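You operate a simulated robot arm through the tools that you are given. There is no shell and no other tool. Be economical: measure what you need, move in short steps, check, and stop when the job is done.

Carry out the task below with a simulated two-armed robot. There is one attempt and no reset: what you move stays moved.

Task
Wipe up the spill on the top of the rack bench with the cream rag and put it back.
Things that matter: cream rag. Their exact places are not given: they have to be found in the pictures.

Only the result counts: the job must be done as asked and must still hold three seconds after the hand-in. Knocking over, shifting, dropping, spilling or breaking anything else fails it.

Robot
Two 6-joint arms with two-finger grippers on one trunk, on a base that drives. Base frame: it is fixed to the floor where the robot stands at the start and does not move with it; the origin is under the middle of the robot, x ahead of it, y to its left, z up; the surface under the hand at the start is at about z = 0.85. Readings come in m, degrees, newtons and seconds.
The left shoulder is at the start at [0.03, 0.178, 0.988], the right one opposite. With the tool pointing down near the work surface each hand reaches from about 0.38 to 0.84 m from the robot's upright axis, wherever it stands, measured 20 degrees to its own side. Payload 2.54 kg a hand.
Tool frame (each hand has its own): the origin (TCP) lies between the finger pads and is the grasp point; the fingertips stand 0.03 m ahead of it; z points along the fingers, y is the line along which they close. Largest opening 0.116 m; the body of the gripper starts 0.095 m behind the TCP.
Orientation is told as [roll, pitch, yaw] about the base's x, y, z axes, in that order, counted from this pose: with the fingers straight down and closing along the base's y, the tool's x points along the base's -x, its y along +y and its z along -z.

Tools
- The arms move only by the tool step_arm. It takes "left_commands", "right_commands" or both (then of equal length, played together; a hand with none holds still); each is a list of rows, each an object (a shift or turn left out is 0, a gripper value left out holds the last) with "linear": the shift along the tool's x, y, z in units of 200 mm (1.0 is 200 mm), a list of three; "delta_rot": the turn, a rotation vector about the tool's x, y, z in units of 60 degrees (1.0 is 60 degrees), a list of three. In form: [{"linear": [dx, dy, dz], "delta_rot": [rx, ry, rz]}, ...]. A call has 1 to 10 rows; each row is the pose to reach, as a shift and turn from the pose commanded when the call began, along the tool's axes at that moment. "left_hand" and "right_hand" are, for a hand that has rows, the finger opening in m, from 0 to 0.116, set as the call begins (left out, the last holds). A call with a number of a shift or a turn outside -1 to 1 is refused whole. Each row takes 0.2 s and may step no farther than 0.05 m and 8.6 degrees from the row before; otherwise, or with a gripper value out of range, the whole call is refused. A pose out of reach is approached as far as the arm can. The call stops where the force on the tool passes 40 N (or 10 N more than at its start, if that is more) or the arm is blocked; 0.2 s more then pass. Each finger travels about 0.153 m/s and halts on what it meets, pressing with about 44 N; the grip force reading is that of the motor and also rises with nothing between the fingers. The clock runs only during rows and for 0.2 s after the last one: add rows that repeat a pose to give the fingers time. It gives the time, the measured TCP pose, the force on the tool (base axes), the opening and the grip force at its end, in the units of the frame above (readings bear some noise), with the torque about the TCP (base axes, N m) and any sound that the robot's microphone picked up.
- Cameras (640 x 400 px; columns grow to the right, rows downward): "scene" is now at [0.0374, 0.0426, 1.7162]; the picture's right is [0.53, -0.85, 0.00], its down [-0.61, -0.38, -0.70] and it looks along [0.59, 0.37, -0.72] (base axes); focal length 263 px, centre (320, 200). "left" rides on the left gripper at [0.069, 0.015, -0.122] in its tool frame; the picture's right is [-0.21, 0.98, 0.00], its down [-0.83, -0.18, -0.53] and it looks along [-0.52, -0.11, 0.85] (tool axes); focal length 251 px, centre (320, 200). "right" rides on the right gripper at [0.069, -0.015, -0.122] in its tool frame; the picture's right is [0.21, 0.98, 0.00], its down [-0.83, 0.18, -0.53] and it looks along [-0.52, 0.11, 0.85] (tool axes); focal length 251 px, centre (320, 200).
- camera(camera): a new picture of that camera. No time passes.
- slide_trunk(by): slides the trunk up (or, below 0, down) by that many m; the arms and the scene camera ride with it, the base frame stays. It gives what a move gives, with no picture.
- steer(legs): drives the robot by 1 to 6 legs, each [ahead, left, turn to the left] in m, m and degrees, along the robot's own axes; the way and the turn of a leg run together, so that a leg with both is an arc; at most 1.5 m and 180 degrees a leg. The arms and the cameras ride along, it lands a little off, and it stops where it bumps. It gives what a move gives.
- head_to(pan, tilt): turns the head with the scene camera to pan (to the left, within 143 degrees either way) and tilt (down, from -29 to 69), counted from straight ahead of the robot. It gives what a move gives.
- locate(camera, pixels): there is no depth. For up to 12 entries [column, row, z] of the newest picture of that camera ("zoom" is the newest enlarged one), the place [x, y] in the base frame at which the ray of that pixel passes the height z, good to about 0.003 m. No time passes.
- enlarge(camera, box): a new picture of the part [left, top, right, bottom] of that camera's present view, enlarged. No time passes.
- job_done(): hands the job in; it is judged then, once.

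Keep the steps short. Do not move on a guess: measure, check each grasp and each placing, and mend mistakes. In all there are 80 turns and 70 pictures (those below and enlarged ones count). Leave the grippers open and the arms clear of the work at the hand-in unless told otherwise, and finish with a single line.

The tools are called after ">>>" by a JSON object that holds its "name" and its "arguments". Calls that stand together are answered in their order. step_arm: Moves the arms, as the interface text tells. Its arguments: {"type":"object","properties":{"left_commands":{"type":"array"},"left_hand":{"type":"number"},"right_commands":{"type":"array"},"right_hand":{"type":"number"}},"required":[]} The other tools are called the same way: slide_trunk (by) slides the trunk up or down; steer (legs) drives the base; head_to (pan, tilt) turns the head that bears the scene camera; camera (camera) takes a picture; locate (camera, pixels) gives the place at which the rays of pixels pass given heights; enlarge (camera, box) takes an enlarged picture of a part of a camera's view; job_done () hands the job in.

At the start:

```text
time: 0.0
left_eef_pos: [0.4001, 0.4342, 1.1105]
left_tcp_rot: [0.0, 0.0, 0.0]
left_force: [-0.1, -0.2, 0.6]
left_moment: [0.02, -0.01, 0.01]
left_width: 0.1162
left_grip_force: 0.1
right_eef_pos: [0.5225, -0.0319, 1.1326]
right_tcp_rot: [0.0, -0.1, 0.1]
right_force: [-0.1, -0.4, -0.4]
right_moment: [0.02, -0.02, -0.01]
right_width: 0.1158
right_grip_force: 0.0
trunk travel left (down, up): [-0.2, 0.34]
robot x, y, heading: [0.0008, 0.0009, 0.2]
head pan, tilt: [31.9, 45.8]
```

scene: 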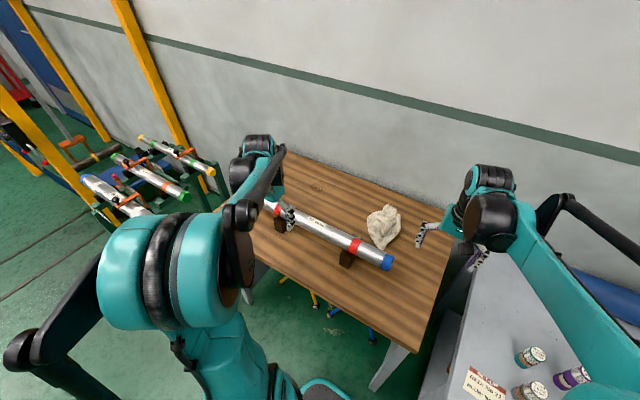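
right: 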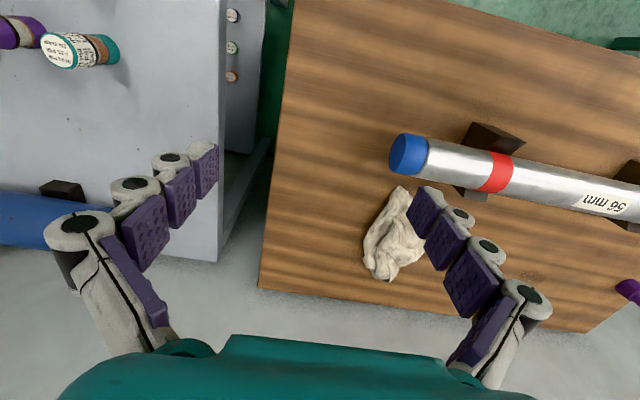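
left: 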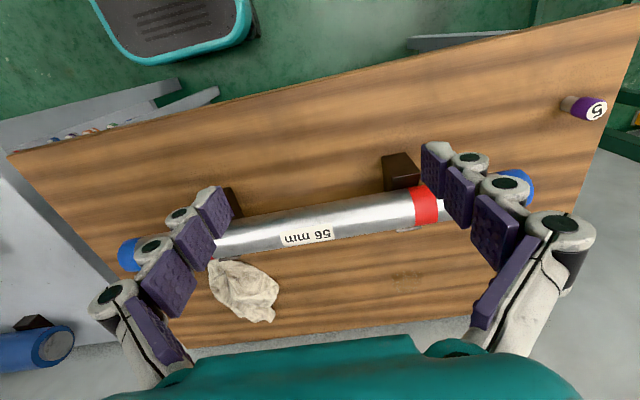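

I see the cream rag on the wooden bench near the 56 mm tube. No spill is visible yet, so I'll look around with the head.

>>> {"name": "enlarge", "arguments": {"camera": "scene", "box": [220, 130, 460, 280]}}

>>> {"name": "enlarge", "arguments": {"camera": "left", "box": [0, 100, 640, 400]}}

>>> {"name": "head_to", "arguments": {"pan": 75, "tilt": 35}}

>>> {"name": "camera", "arguments": {"camera": "scene"}}

>>> {"name": "head_to", "arguments": {"pan": -20, "tilt": 45}}

>>> {"name": "camera", "arguments": {"camera": "scene"}}

```text
2.67 times, centred on (340, 205) of scene
```

zoom: 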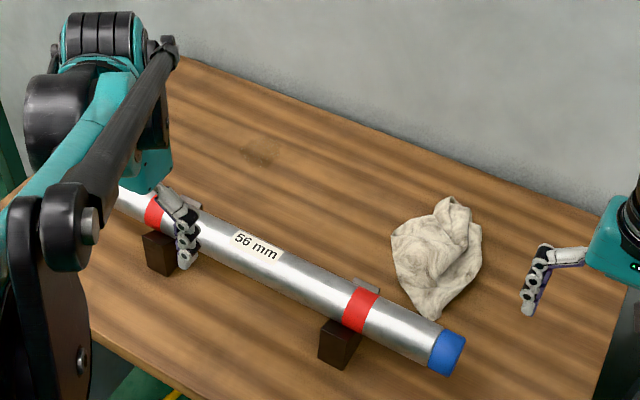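

```text
1.00 times, centred on (320, 250) of left (not enlarged: the box is as wide or as high as the picture)
```

zoom: 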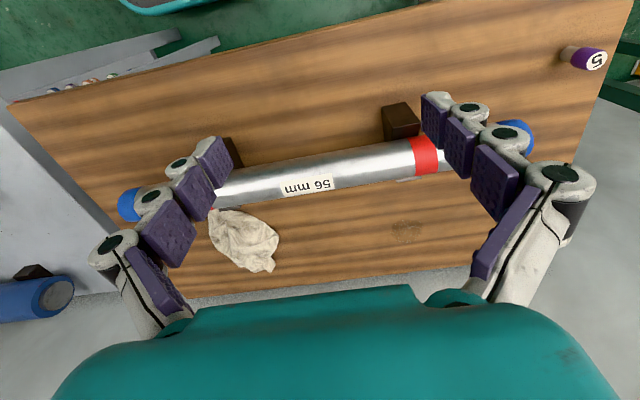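

```text
time: 1.1
left_eef_pos: [0.401, 0.4346, 1.1108]
left_tcp_rot: [0.0, 0.0, 0.1]
left_force: [0.2, 0.0, 0.2]
left_moment: [0.0, 0.01, 0.03]
left_width: 0.1162
left_grip_force: 0.0
right_eef_pos: [0.5221, -0.0317, 1.1319]
right_tcp_rot: [0.0, -0.1, -0.1]
right_force: [0.5, -0.2, 1.0]
right_moment: [-0.02, -0.01, -0.02]
right_width: 0.1162
right_grip_force: 0.0
trunk travel left (down, up): [-0.2, 0.34]
robot x, y, heading: [0.0005, -0.0032, -0.0]
head pan, tilt: [75.0, 35.0]
```

```text
64 pictures are left
```

scene: 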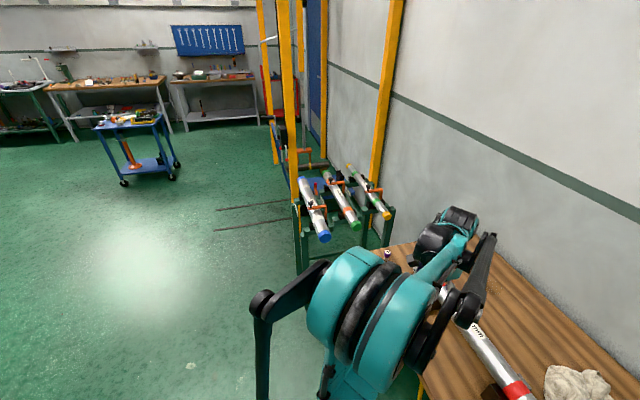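

```text
time: 2.8
left_eef_pos: [0.4009, 0.4353, 1.1109]
left_tcp_rot: [0.0, 0.0, 0.0]
left_force: [-0.5, -0.1, -0.5]
left_moment: [0.0, 0.01, 0.02]
left_width: 0.116
left_grip_force: 0.1
right_eef_pos: [0.5242, -0.032, 1.1321]
right_tcp_rot: [0.1, 0.0, 0.0]
right_force: [0.1, 0.0, -0.4]
right_moment: [0.02, 0.02, 0.02]
right_width: 0.1159
right_grip_force: 0.1
trunk travel left (down, up): [-0.2, 0.34]
robot x, y, heading: [-0.0001, 0.0021, -0.1]
head pan, tilt: [-20.0, 45.0]
```

```text
63 pictures are left
```

scene: 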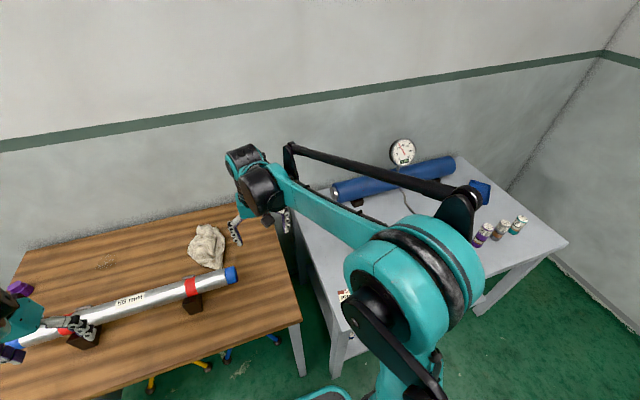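

There's a faint dark mark on the wooden bench behind the tube, near (107,265) here. I'll enlarge it, and check the grey bench and its label too.

>>> {"name": "enlarge", "arguments": {"camera": "left", "box": [360, 200, 460, 262]}}

>>> {"name": "enlarge", "arguments": {"camera": "scene", "box": [0, 200, 240, 350]}}

>>> {"name": "enlarge", "arguments": {"camera": "scene", "box": [300, 120, 580, 300]}}

>>> {"name": "enlarge", "arguments": {"camera": "right", "box": [0, 0, 280, 200]}}

```text
6.40 times, centred on (410, 231) of left
```

zoom: 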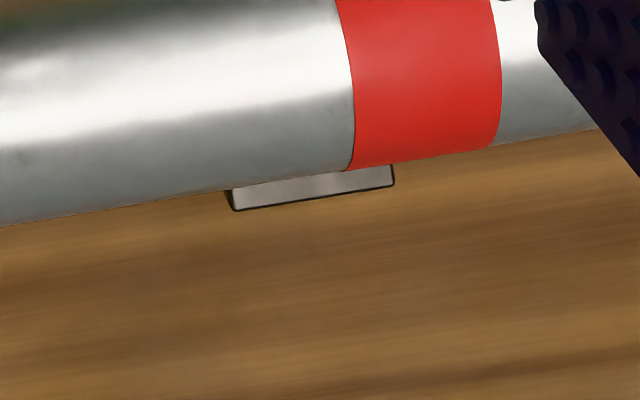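

```text
2.67 times, centred on (120, 275) of scene
```

zoom: 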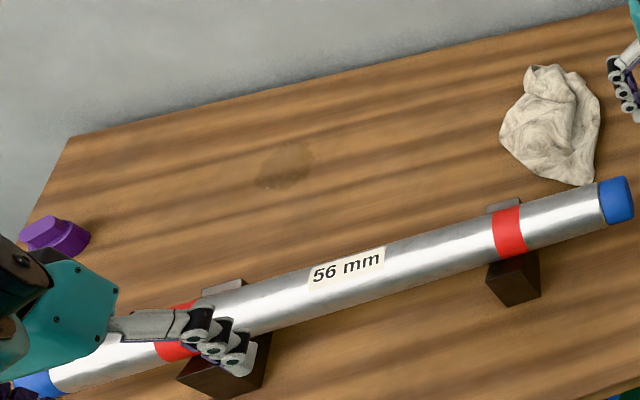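

```text
2.22 times, centred on (440, 210) of scene
```

zoom: 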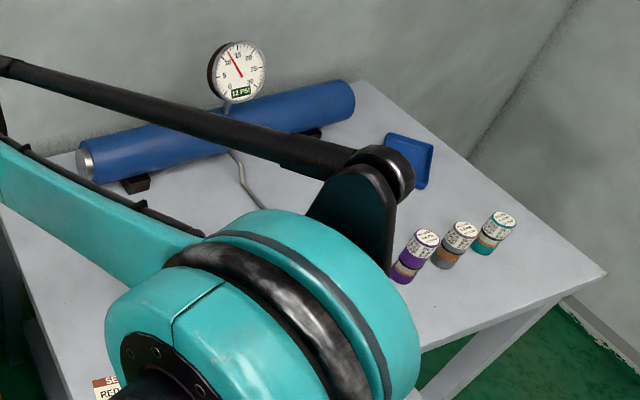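

```text
2.00 times, centred on (140, 100) of right
```

zoom: 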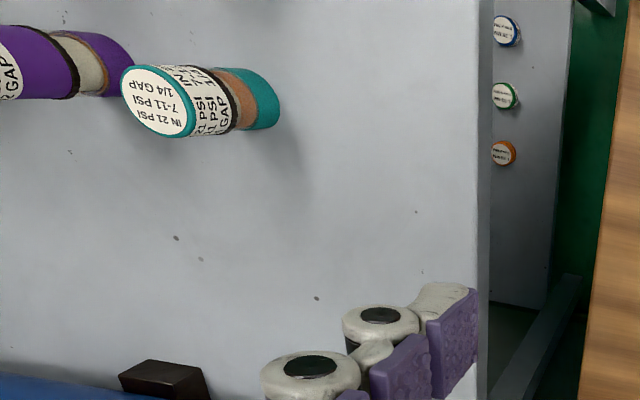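

The spill is the dark patch behind the tube at scene (95–118, 252–271). The rag is at (188–225, 224–270). I'll locate both at z=0.85, along with the tube and bench edges.

>>> {"name": "locate", "arguments": {"camera": "scene", "pixels": [[107, 262, 0.85], [95.6, 265, 0.85], [118, 258, 0.85], [108, 252, 0.85], [104, 271, 0.85], [205, 245, 0.87], [188, 248, 0.85], [225, 240, 0.85], [203, 224, 0.87], [218, 269, 0.85], [232, 268, 0.95], [27, 250, 0.85]]}}

>>> {"name": "locate", "arguments": {"camera": "right", "pixels": [[400, 188, 0.85], [365, 240, 0.85], [378, 282, 0.85], [425, 240, 0.85], [395, 240, 0.87], [408, 155, 0.93], [530, 275, 0.85], [258, 288, 0.85], [288, 0, 0.85], [590, 330, 0.85]]}}

>>> {"name": "enlarge", "arguments": {"camera": "right", "box": [320, 120, 560, 320]}}

```text
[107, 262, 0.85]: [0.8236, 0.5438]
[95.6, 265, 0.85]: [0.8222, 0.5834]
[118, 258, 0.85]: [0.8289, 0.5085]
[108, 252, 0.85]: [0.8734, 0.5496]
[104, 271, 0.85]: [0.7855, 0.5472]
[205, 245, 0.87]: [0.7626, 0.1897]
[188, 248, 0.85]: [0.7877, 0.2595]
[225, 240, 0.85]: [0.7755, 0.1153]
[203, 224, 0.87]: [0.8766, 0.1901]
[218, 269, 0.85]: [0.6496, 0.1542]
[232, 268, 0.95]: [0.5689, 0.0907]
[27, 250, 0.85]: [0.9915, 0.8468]
```

```text
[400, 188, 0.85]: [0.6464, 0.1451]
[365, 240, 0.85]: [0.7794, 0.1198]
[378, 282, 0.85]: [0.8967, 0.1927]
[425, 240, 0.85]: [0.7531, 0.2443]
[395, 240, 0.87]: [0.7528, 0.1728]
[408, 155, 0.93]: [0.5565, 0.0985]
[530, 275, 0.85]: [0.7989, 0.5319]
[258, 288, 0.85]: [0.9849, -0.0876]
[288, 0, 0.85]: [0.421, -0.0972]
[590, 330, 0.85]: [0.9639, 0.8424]
```

```text
2.00 times, centred on (440, 220) of right
```

zoom: 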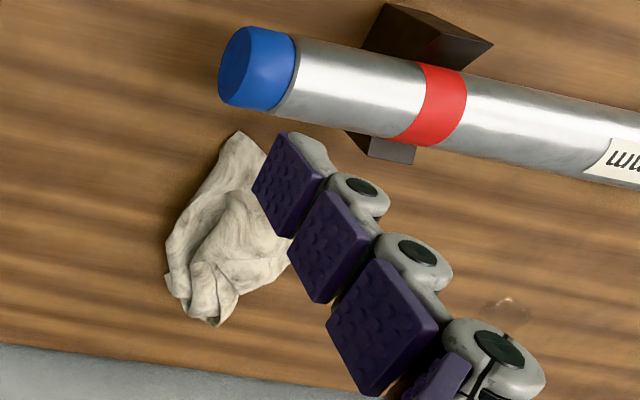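

Spill centre is about (0.82, 0.545) and the rag is about (0.76, 0.185) with z≈0.85. The spill is out of reach from here, so I'll measure the bench's near edge, the robot base front and the tube before driving.

>>> {"name": "locate", "arguments": {"camera": "left", "pixels": [[10, 155, 0.85], [300, 86, 0.85], [636, 8, 0.85], [250, 15, 0.25], [150, 62, 0.25], [100, 5, 0.25], [130, 255, 0.93], [520, 188, 0.93], [405, 232, 0.85], [580, 105, 0.88], [210, 190, 0.85], [400, 155, 0.9]]}}

>>> {"name": "head_to", "arguments": {"pan": 25, "tilt": 69}}

>>> {"name": "camera", "arguments": {"camera": "scene"}}

```text
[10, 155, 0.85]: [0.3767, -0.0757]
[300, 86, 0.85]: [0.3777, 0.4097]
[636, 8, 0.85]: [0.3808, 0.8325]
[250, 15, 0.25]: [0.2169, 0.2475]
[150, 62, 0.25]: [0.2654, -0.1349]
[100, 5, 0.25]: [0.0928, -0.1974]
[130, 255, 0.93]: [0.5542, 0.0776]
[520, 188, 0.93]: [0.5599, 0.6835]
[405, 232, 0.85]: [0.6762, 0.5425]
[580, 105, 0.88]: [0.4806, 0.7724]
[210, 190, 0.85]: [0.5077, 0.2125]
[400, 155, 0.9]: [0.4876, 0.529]
```

```text
time: 3.9
left_eef_pos: [0.4002, 0.4344, 1.1101]
left_tcp_rot: [0.0, 0.1, 0.0]
left_force: [0.4, 0.1, -0.3]
left_moment: [0.0, -0.03, -0.01]
left_width: 0.1161
left_grip_force: 0.1
right_eef_pos: [0.5224, -0.0328, 1.1312]
right_tcp_rot: [-0.1, 0.0, 0.0]
right_force: [-0.8, -0.6, 0.0]
right_moment: [0.02, -0.01, -0.04]
right_width: 0.1159
right_grip_force: 0.1
trunk travel left (down, up): [-0.2, 0.34]
robot x, y, heading: [0.0003, -0.0018, -0.1]
head pan, tilt: [25.0, 68.8]
```

```text
57 pictures are left
```

scene: 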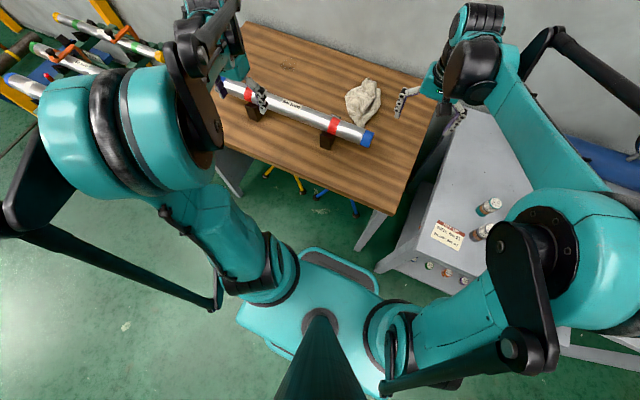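

The bench spans x 0.38–0.985 and y −0.09–0.84, and the tube lies at x≈0.56. The plan is to work with the left hand from about (0.08, 0.28). First I'll move the right hand back and right, out of the way, in two equal calls.

>>> {"name": "step_arm", "arguments": {"right_commands": [{"linear": [0.06, -0.2, 0]}, {"linear": [0.12, -0.4, 0]}, {"linear": [0.18, -0.6, 0]}, {"linear": [0.24, -0.8, 0]}, {"linear": [0.3, -1.0, 0]}]}}

>>> {"name": "step_arm", "arguments": {"right_commands": [{"linear": [0.06, -0.2, 0]}, {"linear": [0.12, -0.4, 0]}, {"linear": [0.18, -0.6, 0]}, {"linear": [0.24, -0.8, 0]}, {"linear": [0.3, -1.0, 0]}]}}

>>> {"name": "camera", "arguments": {"camera": "scene"}}

```text
time: 5.1
left_eef_pos: [0.3992, 0.4327, 1.1113]
left_tcp_rot: [-0.1, 0.1, 0.0]
left_force: [0.0, -0.4, -0.3]
left_moment: [0.03, 0.0, 0.0]
left_width: 0.116
left_grip_force: 0.0
right_eef_pos: [0.4598, -0.2309, 1.1316]
right_tcp_rot: [0.0, 0.1, 0.0]
right_force: [-0.5, -1.3, 0.2]
right_moment: [0.0, -0.06, 0.0]
right_width: 0.116
right_grip_force: 0.1
trunk travel left (down, up): [-0.2, 0.34]
robot x, y, heading: [0.0002, 0.0018, 0.1]
head pan, tilt: [25.0, 68.8]
```

```text
time: 6.3
left_eef_pos: [0.3993, 0.4327, 1.1121]
left_tcp_rot: [0.1, 0.0, 0.0]
left_force: [0.5, 0.1, -1.0]
left_moment: [0.03, 0.03, 0.02]
left_width: 0.1159
left_grip_force: 0.1
right_eef_pos: [0.4055, -0.4352, 1.1328]
right_tcp_rot: [0.0, 0.0, 0.0]
right_force: [0.2, 0.0, 0.8]
right_moment: [0.04, 0.03, -0.01]
right_width: 0.1161
right_grip_force: 0.0
trunk travel left (down, up): [-0.2, 0.34]
robot x, y, heading: [0.001, -0.0012, -0.2]
head pan, tilt: [25.0, 68.8]
```

```text
56 pictures are left
```

scene: 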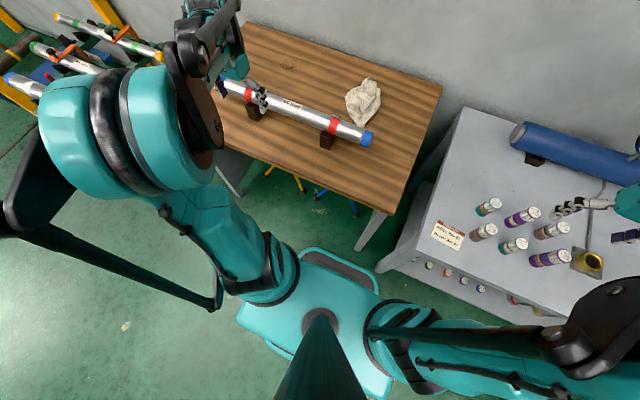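

The right arm is clear. Now I'll drive 0.28 m left and then 0.08 m ahead, then take pictures.

>>> {"name": "steer", "arguments": {"legs": [[0, 0.28, 0], [0.08, 0, 0]]}}

>>> {"name": "camera", "arguments": {"camera": "scene"}}

>>> {"name": "camera", "arguments": {"camera": "left"}}

```text
time: 9.0
left_eef_pos: [0.4853, 0.7125, 1.11]
left_tcp_rot: [0.0, 0.2, -0.2]
left_force: [0.8, 0.1, -0.7]
left_moment: [-0.02, 0.06, -0.02]
left_width: 0.1161
left_grip_force: 0.0
right_eef_pos: [0.4872, -0.1549, 1.1335]
right_tcp_rot: [0.0, 0.2, -0.2]
right_force: [0.0, -0.1, 0.1]
right_moment: [0.01, 0.06, 0.0]
right_width: 0.116
right_grip_force: 0.1
trunk travel left (down, up): [-0.2, 0.34]
robot x, y, heading: [0.078, 0.2733, -0.1]
head pan, tilt: [25.0, 68.8]
```

```text
55 pictures are left
```

scene: 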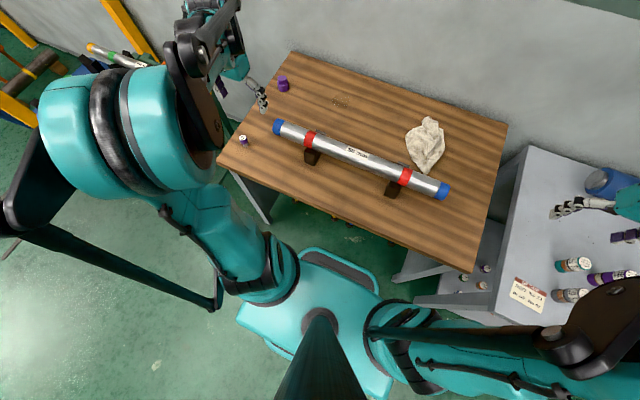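

```text
54 pictures are left
```

left: 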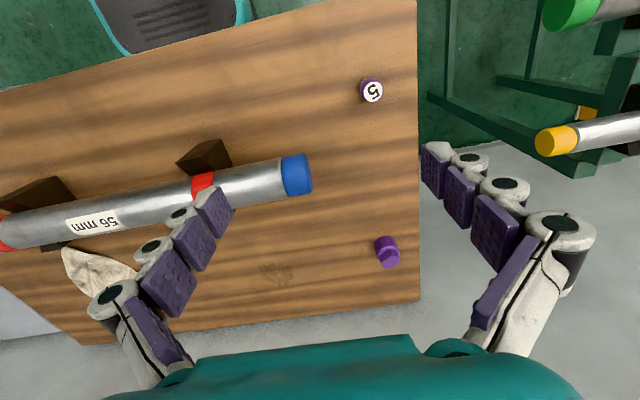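

I'm there. The spill is now at left (278,272) and there is a purple block at (387,250). I'll enlarge the scene view and locate everything from both cameras.

>>> {"name": "enlarge", "arguments": {"camera": "scene", "box": [240, 50, 480, 200]}}

>>> {"name": "locate", "arguments": {"camera": "left", "pixels": [[278, 272, 0.85], [262, 272, 0.85], [294, 272, 0.85], [278, 260, 0.85], [278, 288, 0.85], [387, 240, 0.88], [374, 250, 0.85], [390, 268, 0.85], [372, 92, 0.9], [420, 302, 0.85]]}}

>>> {"name": "enlarge", "arguments": {"camera": "left", "box": [200, 220, 360, 320]}}

```text
2.67 times, centred on (360, 125) of scene
```

zoom: 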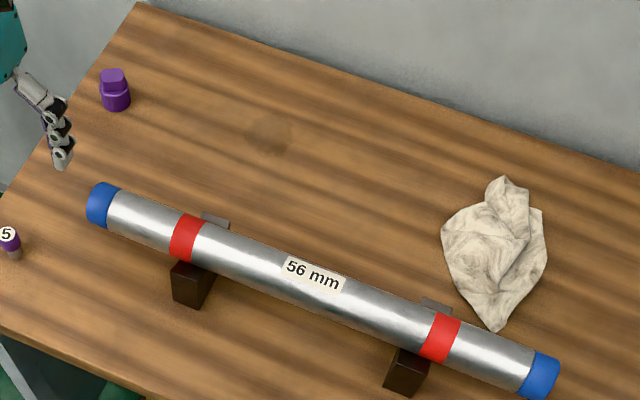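

```text
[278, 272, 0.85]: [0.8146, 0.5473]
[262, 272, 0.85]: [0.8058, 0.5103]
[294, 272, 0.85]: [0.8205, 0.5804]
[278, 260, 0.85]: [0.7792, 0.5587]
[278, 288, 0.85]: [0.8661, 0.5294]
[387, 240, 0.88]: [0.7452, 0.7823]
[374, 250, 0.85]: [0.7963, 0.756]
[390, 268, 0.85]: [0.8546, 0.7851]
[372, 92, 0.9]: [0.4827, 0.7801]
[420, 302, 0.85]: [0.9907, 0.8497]
```

```text
4.00 times, centred on (280, 270) of left
```

zoom: 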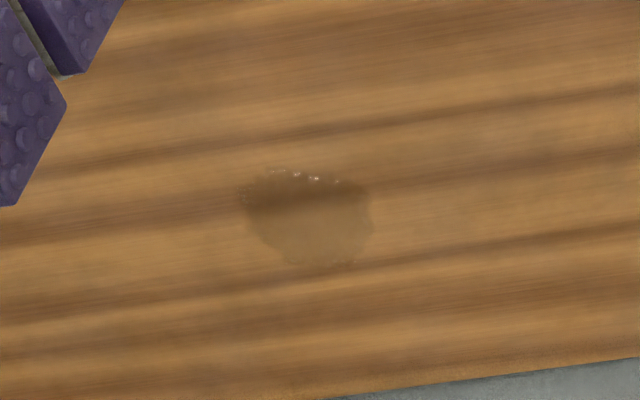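

The spill is confirmed at zoom (243–373, 168–268). I'll locate its outline precisely.

>>> {"name": "locate", "arguments": {"camera": "zoom", "pixels": [[243, 205, 0.85], [373, 215, 0.85], [300, 168, 0.85], [320, 268, 0.85], [308, 217, 0.85], [262, 245, 0.85], [355, 185, 0.85]]}}

>>> {"name": "locate", "arguments": {"camera": "scene", "pixels": [[427, 117, 0.87], [405, 140, 0.85], [445, 140, 0.85], [427, 174, 0.85], [427, 145, 0.88], [441, 130, 0.86]]}}

```text
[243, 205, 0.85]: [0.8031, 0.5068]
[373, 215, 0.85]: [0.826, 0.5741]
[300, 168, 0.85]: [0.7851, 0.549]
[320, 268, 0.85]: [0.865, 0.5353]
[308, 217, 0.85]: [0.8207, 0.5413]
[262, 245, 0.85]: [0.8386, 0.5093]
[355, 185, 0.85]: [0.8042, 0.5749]
```

```text
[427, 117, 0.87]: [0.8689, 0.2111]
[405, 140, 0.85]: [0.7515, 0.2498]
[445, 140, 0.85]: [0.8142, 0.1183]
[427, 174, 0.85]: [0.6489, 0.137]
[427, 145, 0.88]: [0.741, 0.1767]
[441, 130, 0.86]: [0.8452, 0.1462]
```

Spill centre is (0.823, 0.54), about 0.08 × 0.07 m. I'll move the left hand at its present height to above the rag, in three equal calls, and then look down at the rag.

>>> {"name": "step_arm", "arguments": {"left_commands": [{"linear": [-0.09, -0.18, 0]}, {"linear": [-0.18, -0.36, 0]}, {"linear": [-0.27, -0.54, 0]}, {"linear": [-0.36, -0.72, 0]}, {"linear": [-0.45, -0.9, 0]}]}}

>>> {"name": "step_arm", "arguments": {"left_commands": [{"linear": [-0.09, -0.18, 0]}, {"linear": [-0.18, -0.36, 0]}, {"linear": [-0.27, -0.54, 0]}, {"linear": [-0.36, -0.72, 0]}, {"linear": [-0.45, -0.9, 0]}]}}

>>> {"name": "step_arm", "arguments": {"left_commands": [{"linear": [-0.09, -0.17, 0]}, {"linear": [-0.18, -0.34, 0]}, {"linear": [-0.27, -0.51, 0]}, {"linear": [-0.36, -0.68, 0]}, {"linear": [-0.45, -0.85, 0]}]}}

>>> {"name": "camera", "arguments": {"camera": "left"}}

>>> {"name": "camera", "arguments": {"camera": "scene"}}

```text
time: 10.2
left_eef_pos: [0.5745, 0.5336, 1.1109]
left_tcp_rot: [0.0, 0.0, 0.0]
left_force: [0.7, -0.1, 0.0]
left_moment: [0.01, -0.01, 0.01]
left_width: 0.1157
left_grip_force: 0.1
right_eef_pos: [0.4865, -0.1567, 1.1334]
right_tcp_rot: [0.0, 0.0, -0.2]
right_force: [0.3, -0.8, 0.7]
right_moment: [0.03, 0.03, 0.0]
right_width: 0.1162
right_grip_force: 0.1
trunk travel left (down, up): [-0.2, 0.34]
robot x, y, heading: [0.083, 0.2824, -0.0]
head pan, tilt: [25.0, 68.8]
```

```text
time: 11.4
left_eef_pos: [0.6676, 0.3521, 1.1085]
left_tcp_rot: [0.1, 0.0, -0.1]
left_force: [0.2, -1.3, 0.1]
left_moment: [0.03, 0.03, 0.01]
left_width: 0.116
left_grip_force: 0.0
right_eef_pos: [0.4867, -0.1556, 1.1339]
right_tcp_rot: [0.0, 0.0, -0.2]
right_force: [-0.1, -0.1, -0.1]
right_moment: [0.04, 0.0, -0.05]
right_width: 0.1159
right_grip_force: 0.0
trunk travel left (down, up): [-0.2, 0.34]
robot x, y, heading: [0.0792, 0.2786, 0.1]
head pan, tilt: [25.0, 68.8]
```

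```text
time: 12.6
left_eef_pos: [0.755, 0.1834, 1.1103]
left_tcp_rot: [0.0, 0.0, -0.1]
left_force: [-0.7, -0.5, -0.6]
left_moment: [-0.02, 0.03, -0.02]
left_width: 0.1158
left_grip_force: 0.1
right_eef_pos: [0.4871, -0.1553, 1.1334]
right_tcp_rot: [-0.1, 0.1, -0.2]
right_force: [0.1, -0.2, 0.0]
right_moment: [0.02, 0.06, 0.0]
right_width: 0.1161
right_grip_force: 0.0
trunk travel left (down, up): [-0.2, 0.34]
robot x, y, heading: [0.0843, 0.2783, -0.2]
head pan, tilt: [25.0, 68.8]
```

```text
51 pictures are left
```

left: 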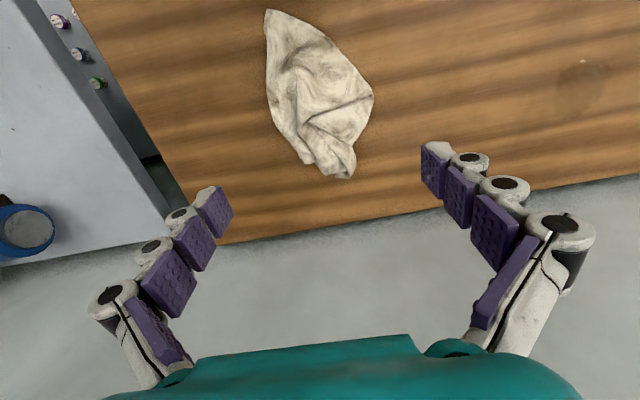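

```text
50 pictures are left
```

scene: 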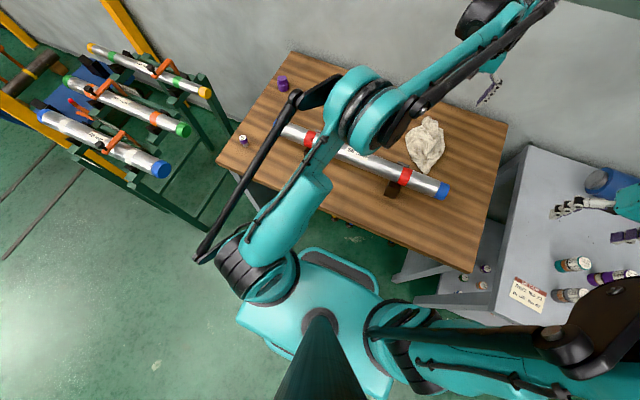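

Now the left camera sees the whole rag at (263–373, 10–180). I'll locate its outline and fold points.

>>> {"name": "enlarge", "arguments": {"camera": "left", "box": [200, 0, 440, 200]}}

>>> {"name": "locate", "arguments": {"camera": "left", "pixels": [[268, 10, 0.85], [373, 97, 0.85], [268, 95, 0.85], [300, 160, 0.85], [350, 178, 0.85], [320, 100, 0.88], [320, 60, 0.87], [355, 150, 0.85], [283, 130, 0.85], [325, 35, 0.85], [325, 160, 0.87]]}}

```text
2.00 times, centred on (320, 100) of left
```

zoom: 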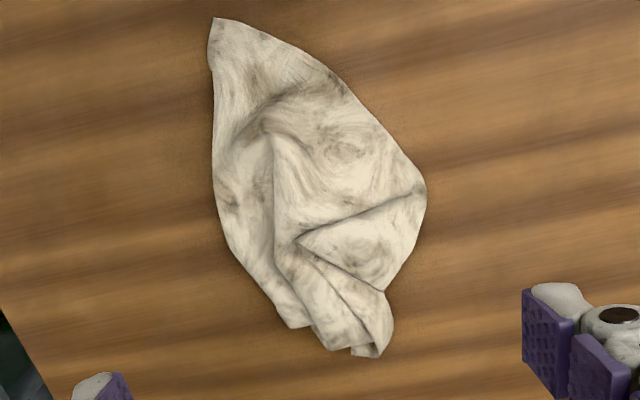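

```text
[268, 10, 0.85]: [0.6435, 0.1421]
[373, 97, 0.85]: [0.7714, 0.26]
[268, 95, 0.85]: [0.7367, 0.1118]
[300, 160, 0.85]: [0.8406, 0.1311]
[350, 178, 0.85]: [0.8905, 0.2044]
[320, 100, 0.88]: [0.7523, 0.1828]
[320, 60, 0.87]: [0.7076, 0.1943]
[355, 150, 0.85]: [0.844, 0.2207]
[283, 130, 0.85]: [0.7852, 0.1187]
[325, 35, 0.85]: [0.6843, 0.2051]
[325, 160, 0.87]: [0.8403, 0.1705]
```

The rag narrows to about 0.10 m wide near x≈0.71 (y 0.12–0.22), which fits the 0.116 m opening, and gripping there keeps the wipe within reach. I'll move to above (0.71, 0.171), lower to z≈0.94 and check.

>>> {"name": "step_arm", "arguments": {"left_commands": [{"linear": [0.225, -0.06, 0.1]}, {"linear": [0.225, -0.06, 0.3]}, {"linear": [0.225, -0.06, 0.5]}, {"linear": [0.225, -0.06, 0.7]}, {"linear": [0.225, -0.06, 0.85]}], "left_hand": 0.116}}

>>> {"name": "camera", "arguments": {"camera": "left"}}

>>> {"name": "camera", "arguments": {"camera": "scene"}}

>>> {"name": "camera", "arguments": {"camera": "right"}}

```text
refused: row 1 steps farther than a row can; nothing moved
```

```text
48 pictures are left
```

left: 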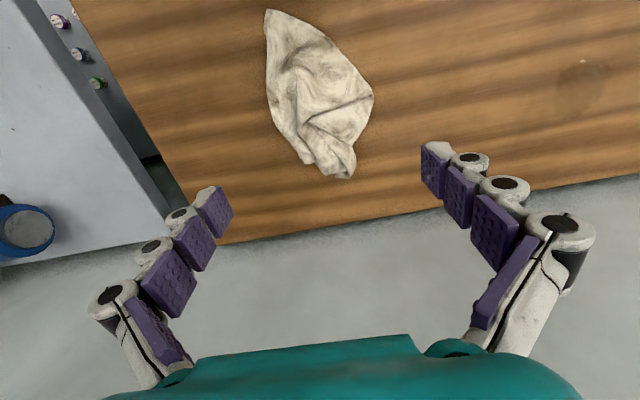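

```text
47 pictures are left
```

scene: 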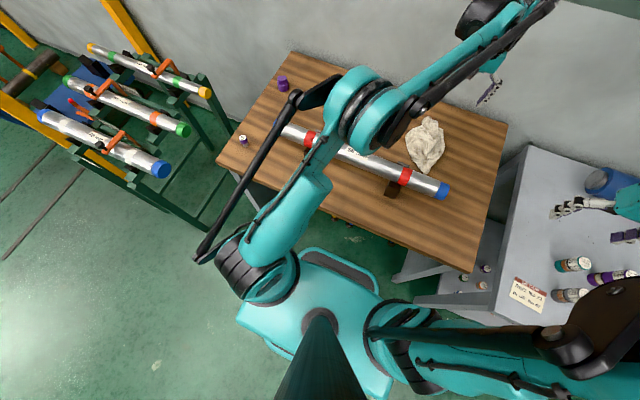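

```text
46 pictures are left
```

right: 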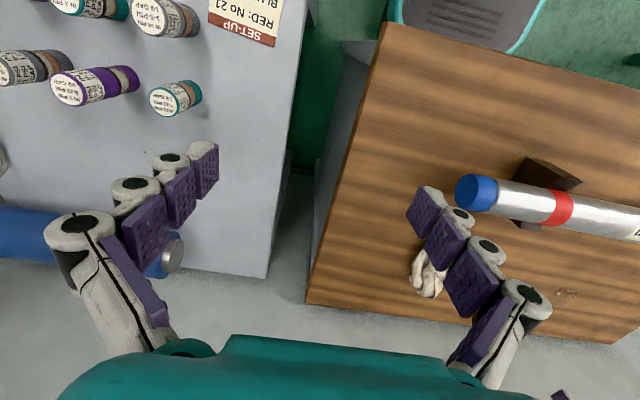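

The first row stepped too far, so nothing moved. I'll repeat with a smaller first step.

>>> {"name": "step_arm", "arguments": {"left_commands": [{"linear": [0.225, -0.06, 0]}, {"linear": [0.225, -0.06, 0.2]}, {"linear": [0.225, -0.06, 0.4]}, {"linear": [0.225, -0.06, 0.6]}, {"linear": [0.225, -0.06, 0.8]}, {"linear": [0.225, -0.06, 0.85]}], "left_hand": 0.116}}

>>> {"name": "camera", "arguments": {"camera": "left"}}

>>> {"name": "camera", "arguments": {"camera": "scene"}}

```text
time: 14.0
left_eef_pos: [0.7084, 0.1715, 0.9389]
left_tcp_rot: [0.0, 0.0, -0.2]
left_force: [0.5, -0.5, 0.1]
left_moment: [-0.04, 0.02, 0.01]
left_width: 0.116
left_grip_force: 0.0
right_eef_pos: [0.4877, -0.1539, 1.1339]
right_tcp_rot: [0.0, 0.0, -0.3]
right_force: [0.2, 0.0, 0.3]
right_moment: [0.01, 0.0, 0.02]
right_width: 0.1162
right_grip_force: 0.0
trunk travel left (down, up): [-0.2, 0.34]
robot x, y, heading: [0.0815, 0.2797, 0.0]
head pan, tilt: [25.0, 68.8]
```

```text
45 pictures are left
```

left: 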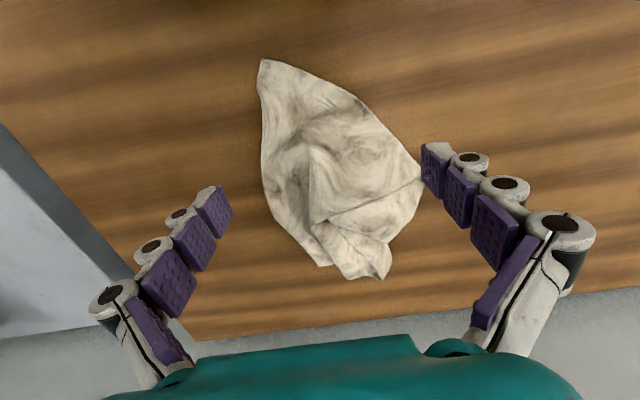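

```text
44 pictures are left
```

scene: 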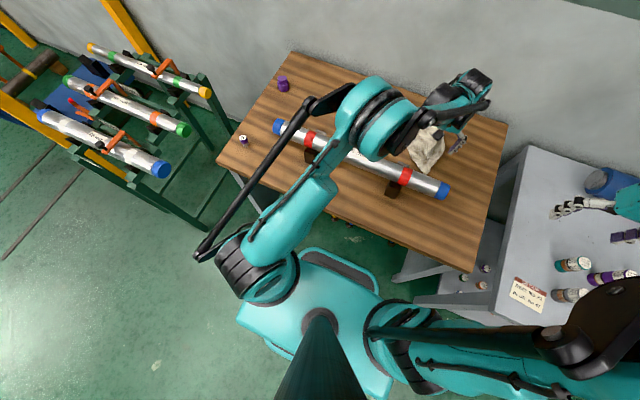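

The fingers straddle the rag. I'll re-measure the outline from this closer view before lowering.

>>> {"name": "locate", "arguments": {"camera": "left", "pixels": [[258, 62, 0.85], [422, 168, 0.85], [264, 160, 0.85], [380, 278, 0.85], [325, 75, 0.85], [260, 130, 0.85], [370, 110, 0.85], [315, 145, 0.88], [258, 100, 0.85], [345, 90, 0.85]]}}

>>> {"name": "enlarge", "arguments": {"camera": "scene", "box": [340, 60, 500, 160]}}

```text
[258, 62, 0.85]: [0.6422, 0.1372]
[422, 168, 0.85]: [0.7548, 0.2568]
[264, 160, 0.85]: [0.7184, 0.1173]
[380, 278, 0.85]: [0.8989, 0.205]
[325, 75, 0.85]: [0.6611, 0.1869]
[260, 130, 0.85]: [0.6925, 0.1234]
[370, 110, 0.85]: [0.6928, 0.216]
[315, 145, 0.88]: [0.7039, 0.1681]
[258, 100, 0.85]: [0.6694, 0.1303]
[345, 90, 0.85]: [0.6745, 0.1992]
```

```text
4.00 times, centred on (420, 110) of scene
```

zoom: 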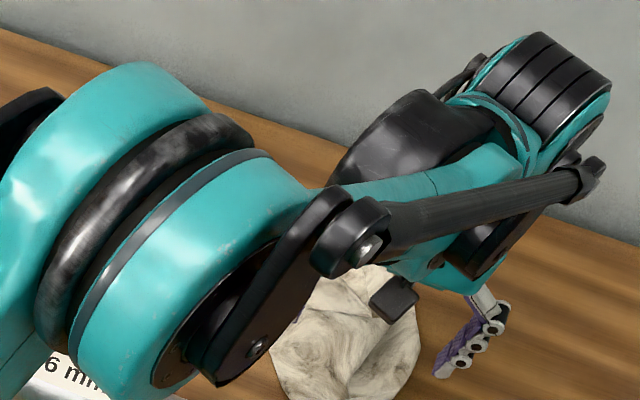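

At x=0.70 the rag spans y 0.121–0.221. I'll shift 8 mm nearer and lower in small steps to TCP z≈0.884, which puts the tips about 4 mm above the top.

>>> {"name": "step_arm", "arguments": {"left_commands": [{"linear": [0.04, 0, 0.07]}, {"linear": [0.04, 0, 0.14]}, {"linear": [0.04, 0, 0.21]}, {"linear": [0.04, 0, 0.275]}]}}

>>> {"name": "camera", "arguments": {"camera": "left"}}

```text
time: 15.0
left_eef_pos: [0.7013, 0.1695, 0.8859]
left_tcp_rot: [-0.1, 0.0, -0.3]
left_force: [-0.8, 0.8, -0.7]
left_moment: [-0.01, 0.0, 0.01]
left_width: 0.1161
left_grip_force: 0.1
right_eef_pos: [0.4868, -0.155, 1.1344]
right_tcp_rot: [0.0, 0.0, -0.2]
right_force: [1.3, -1.2, 0.5]
right_moment: [0.0, 0.01, -0.01]
right_width: 0.1159
right_grip_force: 0.0
trunk travel left (down, up): [-0.2, 0.34]
robot x, y, heading: [0.0807, 0.2812, -0.2]
head pan, tilt: [25.0, 68.8]
```

```text
42 pictures are left
```

left: 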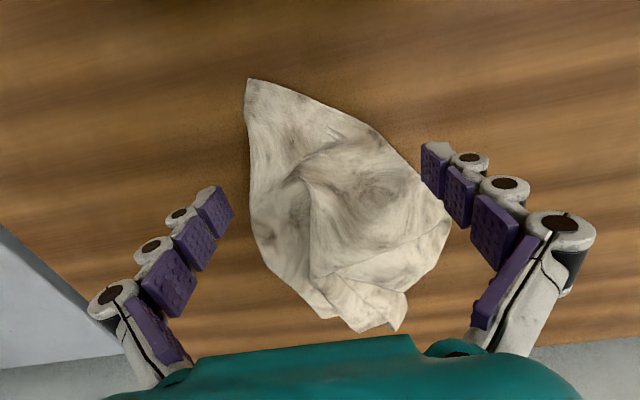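

No contact, and both fingers flank the rag. I'll lower 3 mm more and close, giving the fingers time.

>>> {"name": "step_arm", "arguments": {"left_commands": [{"linear": [0, 0, 0.015]}, {"linear": [0, 0, 0.015]}]}}

>>> {"name": "step_arm", "arguments": {"left_commands": [{"linear": [0, 0, 0]}, {"linear": [0, 0, 0]}, {"linear": [0, 0, 0]}, {"linear": [0, 0, 0]}, {"linear": [0, 0, 0]}], "left_hand": 0.0}}

>>> {"name": "camera", "arguments": {"camera": "left"}}

```text
time: 15.6
left_eef_pos: [0.7004, 0.1715, 0.8835]
left_tcp_rot: [0.1, 0.1, -0.2]
left_force: [0.7, 0.4, -0.2]
left_moment: [0.02, 0.03, -0.01]
left_width: 0.1159
left_grip_force: 0.1
right_eef_pos: [0.4856, -0.1548, 1.1338]
right_tcp_rot: [0.0, 0.0, -0.2]
right_force: [0.1, -0.4, -0.2]
right_moment: [0.01, -0.01, 0.0]
right_width: 0.1161
right_grip_force: 0.0
trunk travel left (down, up): [-0.2, 0.34]
robot x, y, heading: [0.0832, 0.2824, -0.3]
head pan, tilt: [25.0, 68.8]
```

```text
time: 16.8
left_eef_pos: [0.701, 0.1695, 0.8824]
left_tcp_rot: [0.0, 0.0, -0.2]
left_force: [-0.5, 0.1, -0.2]
left_moment: [0.06, 0.02, -0.01]
left_width: 0.0056
left_grip_force: 32.2
right_eef_pos: [0.4867, -0.1548, 1.1334]
right_tcp_rot: [0.0, 0.0, -0.2]
right_force: [0.1, -0.7, -0.8]
right_moment: [0.01, -0.01, -0.03]
right_width: 0.116
right_grip_force: 0.0
trunk travel left (down, up): [-0.2, 0.34]
robot x, y, heading: [0.081, 0.2825, -0.3]
head pan, tilt: [25.0, 68.8]
```

```text
41 pictures are left
```

left: 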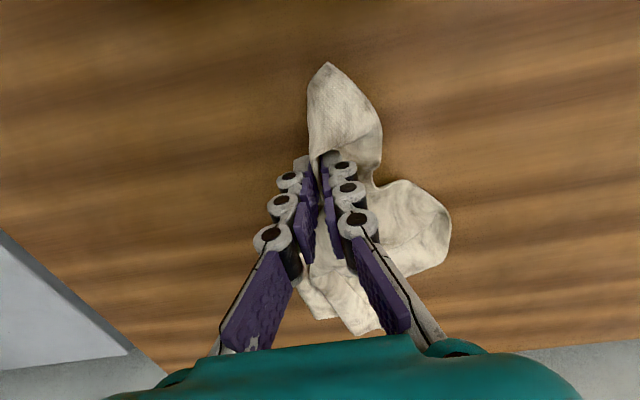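

The rag is truly soft, and it is pinched with 5.6 mm between the pads. I'll lift 0.12 m and check that it comes along.

>>> {"name": "step_arm", "arguments": {"left_commands": [{"linear": [0, 0, -0.15]}, {"linear": [0, 0, -0.3]}, {"linear": [0, 0, -0.45]}, {"linear": [0, 0, -0.6]}, {"linear": [0, 0, -0.6]}]}}

>>> {"name": "camera", "arguments": {"camera": "left"}}

>>> {"name": "camera", "arguments": {"camera": "scene"}}

```text
time: 18.0
left_eef_pos: [0.7007, 0.1709, 1.0029]
left_tcp_rot: [0.0, 0.0, -0.2]
left_force: [0.8, -0.7, 3.8]
left_moment: [0.05, -0.02, 0.02]
left_width: 0.0014
left_grip_force: 30.5
right_eef_pos: [0.4871, -0.1554, 1.134]
right_tcp_rot: [0.0, -0.1, -0.2]
right_force: [0.4, 0.2, 0.7]
right_moment: [0.01, 0.04, -0.01]
right_width: 0.1159
right_grip_force: 0.1
trunk travel left (down, up): [-0.2, 0.34]
robot x, y, heading: [0.0841, 0.2835, -0.2]
head pan, tilt: [25.0, 68.8]
```

```text
40 pictures are left
```

left: 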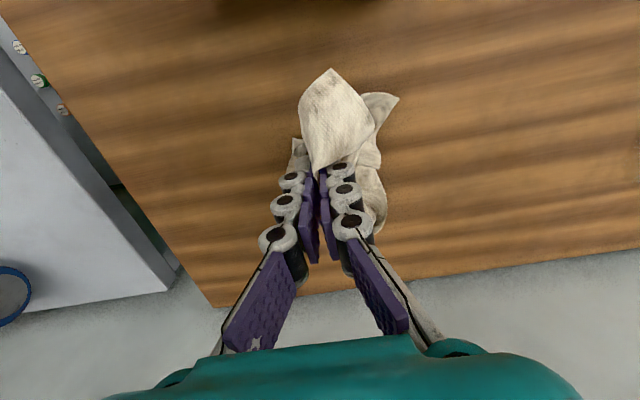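

```text
39 pictures are left
```

scene: 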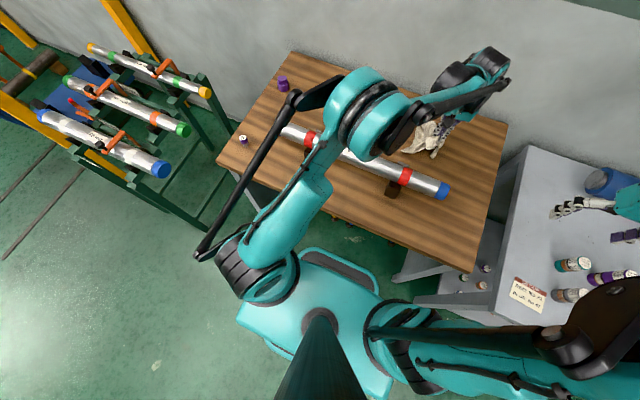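

The rag hangs from the fingers. I'll carry it at z≈1.04 to above the spill (0.82, 0.54), behind the tube, in two calls.

>>> {"name": "step_arm", "arguments": {"left_commands": [{"linear": [-0.12, 0.1, -0.1]}, {"linear": [-0.24, 0.25, -0.2]}, {"linear": [-0.36, 0.4, -0.2]}, {"linear": [-0.48, 0.55, -0.2]}, {"linear": [-0.6, 0.7, -0.2]}, {"linear": [-0.6, 0.85, -0.2]}, {"linear": [-0.6, 1.0, -0.2]}]}}

>>> {"name": "step_arm", "arguments": {"left_commands": [{"linear": [0, 0.17, 0]}, {"linear": [0, 0.34, 0]}, {"linear": [0, 0.51, 0]}, {"linear": [0, 0.68, 0]}, {"linear": [0, 0.85, 0]}, {"linear": [0, 0.85, 0]}]}}

>>> {"name": "camera", "arguments": {"camera": "left"}}

>>> {"name": "camera", "arguments": {"camera": "scene"}}

```text
time: 19.6
left_eef_pos: [0.8208, 0.3714, 1.0418]
left_tcp_rot: [0.0, 0.0, -0.2]
left_force: [-0.5, 0.1, -0.9]
left_moment: [-0.06, 0.06, -0.01]
left_width: 0.0042
left_grip_force: 31.2
right_eef_pos: [0.4872, -0.1541, 1.1338]
right_tcp_rot: [0.0, 0.1, -0.3]
right_force: [-0.2, 0.8, -0.7]
right_moment: [-0.03, 0.01, 0.03]
right_width: 0.116
right_grip_force: 0.1
trunk travel left (down, up): [-0.2, 0.34]
robot x, y, heading: [0.0836, 0.2808, -0.1]
head pan, tilt: [25.0, 68.8]
```

```text
time: 21.0
left_eef_pos: [0.82, 0.5409, 1.0429]
left_tcp_rot: [0.0, 0.0, -0.2]
left_force: [-0.5, -0.8, 0.6]
left_moment: [-0.01, -0.04, 0.0]
left_width: 0.0051
left_grip_force: 31.4
right_eef_pos: [0.4872, -0.1558, 1.1324]
right_tcp_rot: [0.1, 0.1, -0.2]
right_force: [0.5, 0.3, -0.2]
right_moment: [-0.03, 0.01, -0.01]
right_width: 0.1159
right_grip_force: 0.0
trunk travel left (down, up): [-0.2, 0.34]
robot x, y, heading: [0.0829, 0.2813, -0.3]
head pan, tilt: [25.0, 68.8]
```

```text
38 pictures are left
```

left: 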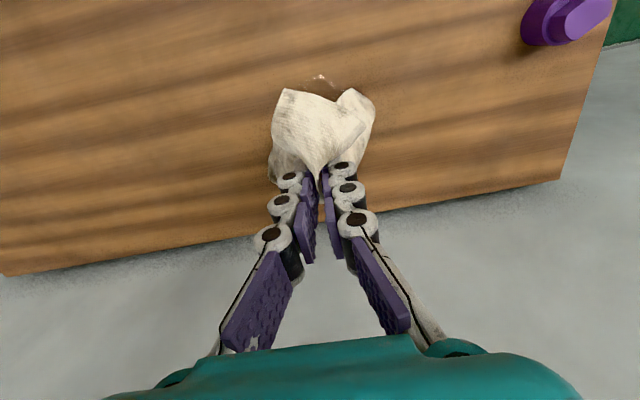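

```text
37 pictures are left
```

scene: 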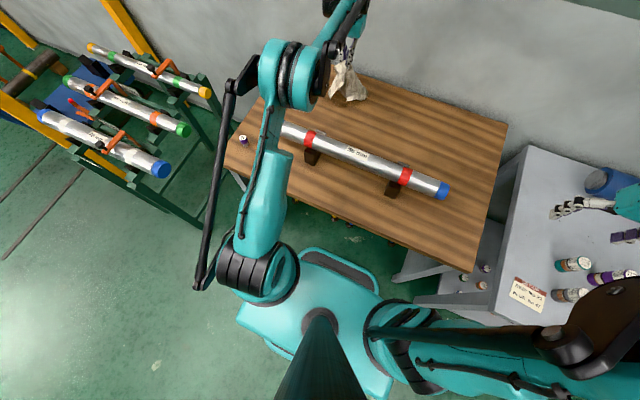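

The rag hangs right over the spill. I'll lower to z≈0.895 in steps, watching the force.

>>> {"name": "step_arm", "arguments": {"left_commands": [{"linear": [0, 0, 0.15]}, {"linear": [0, 0, 0.3]}, {"linear": [0, 0, 0.45]}, {"linear": [0, 0, 0.6]}, {"linear": [0, 0, 0.68]}, {"linear": [0, 0, 0.74]}]}}

>>> {"name": "camera", "arguments": {"camera": "left"}}

```text
time: 22.4
left_eef_pos: [0.8194, 0.5425, 0.8949]
left_tcp_rot: [0.0, 0.1, -0.3]
left_force: [0.4, -1.8, 2.1]
left_moment: [0.19, 0.01, 0.01]
left_width: 0.0012
left_grip_force: 26.1
right_eef_pos: [0.4872, -0.1559, 1.1325]
right_tcp_rot: [0.0, 0.0, -0.1]
right_force: [0.0, -1.0, -0.2]
right_moment: [0.02, 0.03, 0.03]
right_width: 0.116
right_grip_force: 0.1
trunk travel left (down, up): [-0.2, 0.34]
robot x, y, heading: [0.0813, 0.282, -0.2]
head pan, tilt: [25.0, 68.8]
```

```text
36 pictures are left
```

left: 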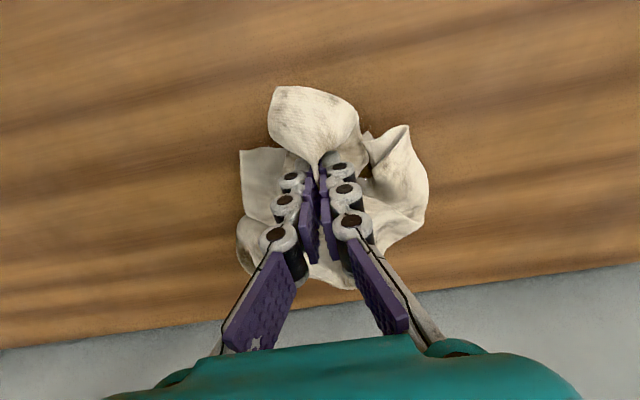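

Light contact (2 N), with the rag spread around the tips. I'll press 6 mm lower and sweep three lanes across the spill (±4 cm in y, ±3.5 cm in x).

>>> {"name": "step_arm", "arguments": {"left_commands": [{"linear": [0, 0.2, 0.03]}, {"linear": [0, 0, 0.03]}, {"linear": [0, -0.2, 0.03]}, {"linear": [-0.175, -0.2, 0.03]}, {"linear": [-0.175, 0, 0.03]}, {"linear": [-0.175, 0.2, 0.03]}, {"linear": [0, 0.2, 0.03]}, {"linear": [0.175, 0.2, 0.03]}, {"linear": [0.175, 0, 0.03]}, {"linear": [0.175, -0.2, 0.03]}]}}

>>> {"name": "camera", "arguments": {"camera": "left"}}

```text
time: 24.6
left_eef_pos: [0.7856, 0.5006, 0.8893]
left_tcp_rot: [0.1, -0.1, -0.1]
left_force: [-0.7, 0.1, -1.2]
left_moment: [0.04, -0.02, 0.02]
left_width: 0.0021
left_grip_force: 28.7
right_eef_pos: [0.486, -0.155, 1.1336]
right_tcp_rot: [0.0, 0.0, -0.1]
right_force: [-0.6, 0.4, 1.0]
right_moment: [0.01, -0.02, 0.0]
right_width: 0.1159
right_grip_force: 0.0
trunk travel left (down, up): [-0.2, 0.34]
robot x, y, heading: [0.0772, 0.2817, -0.1]
head pan, tilt: [25.0, 68.8]
```

```text
35 pictures are left
```

left: 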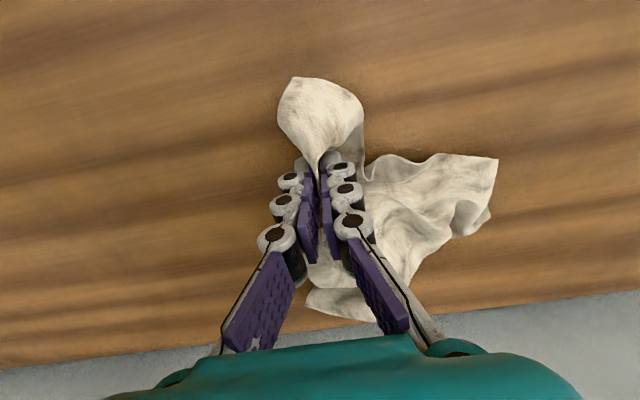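

No force problems, and the rag trails behind the fingers. I'll drag back to the middle lane and over the far side, then lift to inspect.

>>> {"name": "step_arm", "arguments": {"left_commands": [{"linear": [0, 0.2, 0]}, {"linear": [0, 0.4, 0]}, {"linear": [-0.175, 0.4, 0]}, {"linear": [-0.35, 0.4, 0]}, {"linear": [-0.35, 0.2, 0]}, {"linear": [-0.35, 0, 0]}, {"linear": [-0.175, 0, 0]}, {"linear": [-0.175, 0.2, 0]}, {"linear": [-0.175, 0.4, 0]}]}}

>>> {"name": "step_arm", "arguments": {"left_commands": [{"linear": [0, -0.2, 0]}, {"linear": [0, -0.4, 0]}, {"linear": [0, -0.6, 0]}, {"linear": [0, -0.6, -0.2]}, {"linear": [0, -0.6, -0.4]}, {"linear": [0, -0.6, -0.6]}, {"linear": [0, -0.75, -0.75]}, {"linear": [0, -0.95, -0.75]}]}}

>>> {"name": "camera", "arguments": {"camera": "left"}}

>>> {"name": "enlarge", "arguments": {"camera": "scene", "box": [240, 50, 480, 200]}}

```text
time: 26.6
left_eef_pos: [0.8204, 0.5816, 0.8888]
left_tcp_rot: [0.0, 0.0, -0.3]
left_force: [0.8, -0.1, 0.6]
left_moment: [0.02, -0.01, 0.0]
left_width: 0.005
left_grip_force: 31.2
right_eef_pos: [0.4857, -0.1543, 1.1337]
right_tcp_rot: [0.0, -0.1, -0.2]
right_force: [-0.1, 0.0, -0.2]
right_moment: [0.0, -0.03, 0.0]
right_width: 0.1159
right_grip_force: 0.1
trunk travel left (down, up): [-0.2, 0.34]
robot x, y, heading: [0.0836, 0.2852, -0.0]
head pan, tilt: [25.0, 68.8]
```

```text
time: 28.4
left_eef_pos: [0.8214, 0.3891, 1.0392]
left_tcp_rot: [0.1, 0.0, -0.1]
left_force: [-0.2, 0.0, -2.0]
left_moment: [-0.05, -0.04, 0.03]
left_width: 0.0059
left_grip_force: 33.6
right_eef_pos: [0.4879, -0.1558, 1.1339]
right_tcp_rot: [0.0, 0.1, 0.0]
right_force: [0.1, 0.6, -0.2]
right_moment: [0.06, 0.0, 0.01]
right_width: 0.1162
right_grip_force: 0.0
trunk travel left (down, up): [-0.2, 0.34]
robot x, y, heading: [0.0819, 0.2817, -0.3]
head pan, tilt: [25.0, 68.8]
```

```text
34 pictures are left
```

left: 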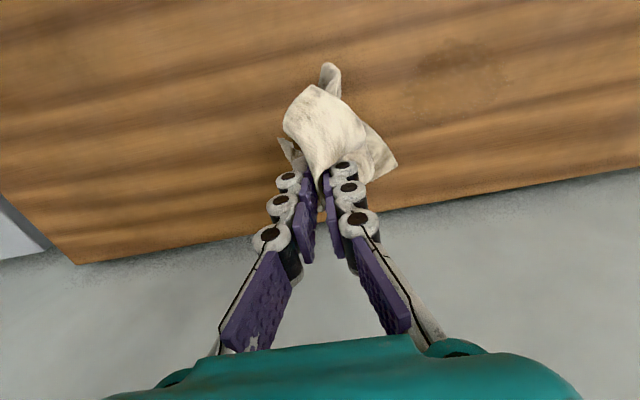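

```text
2.67 times, centred on (360, 125) of scene
```

zoom: 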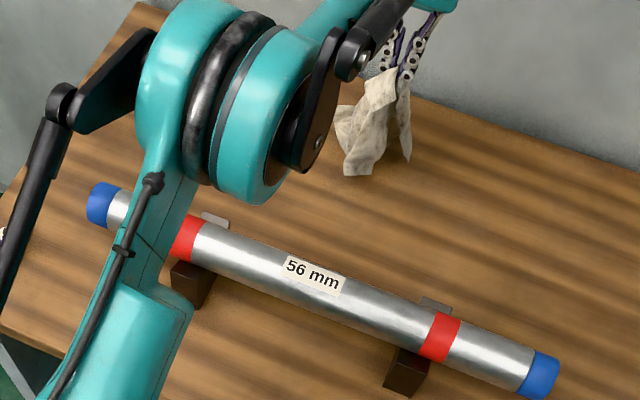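

A fainter mark still shows near left (450,65), so I'll enlarge it.

>>> {"name": "enlarge", "arguments": {"camera": "left", "box": [370, 0, 570, 125]}}

```text
3.20 times, centred on (470, 62) of left
```

zoom: 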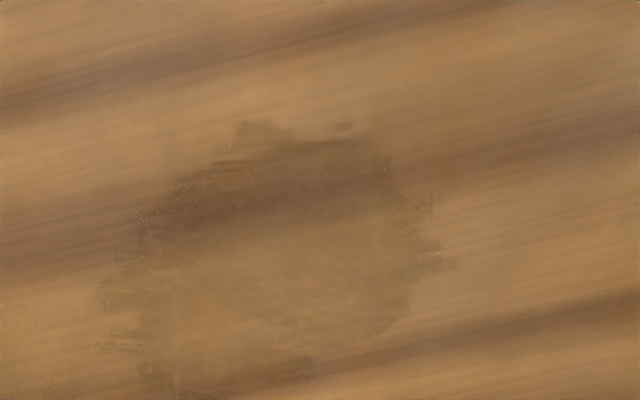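

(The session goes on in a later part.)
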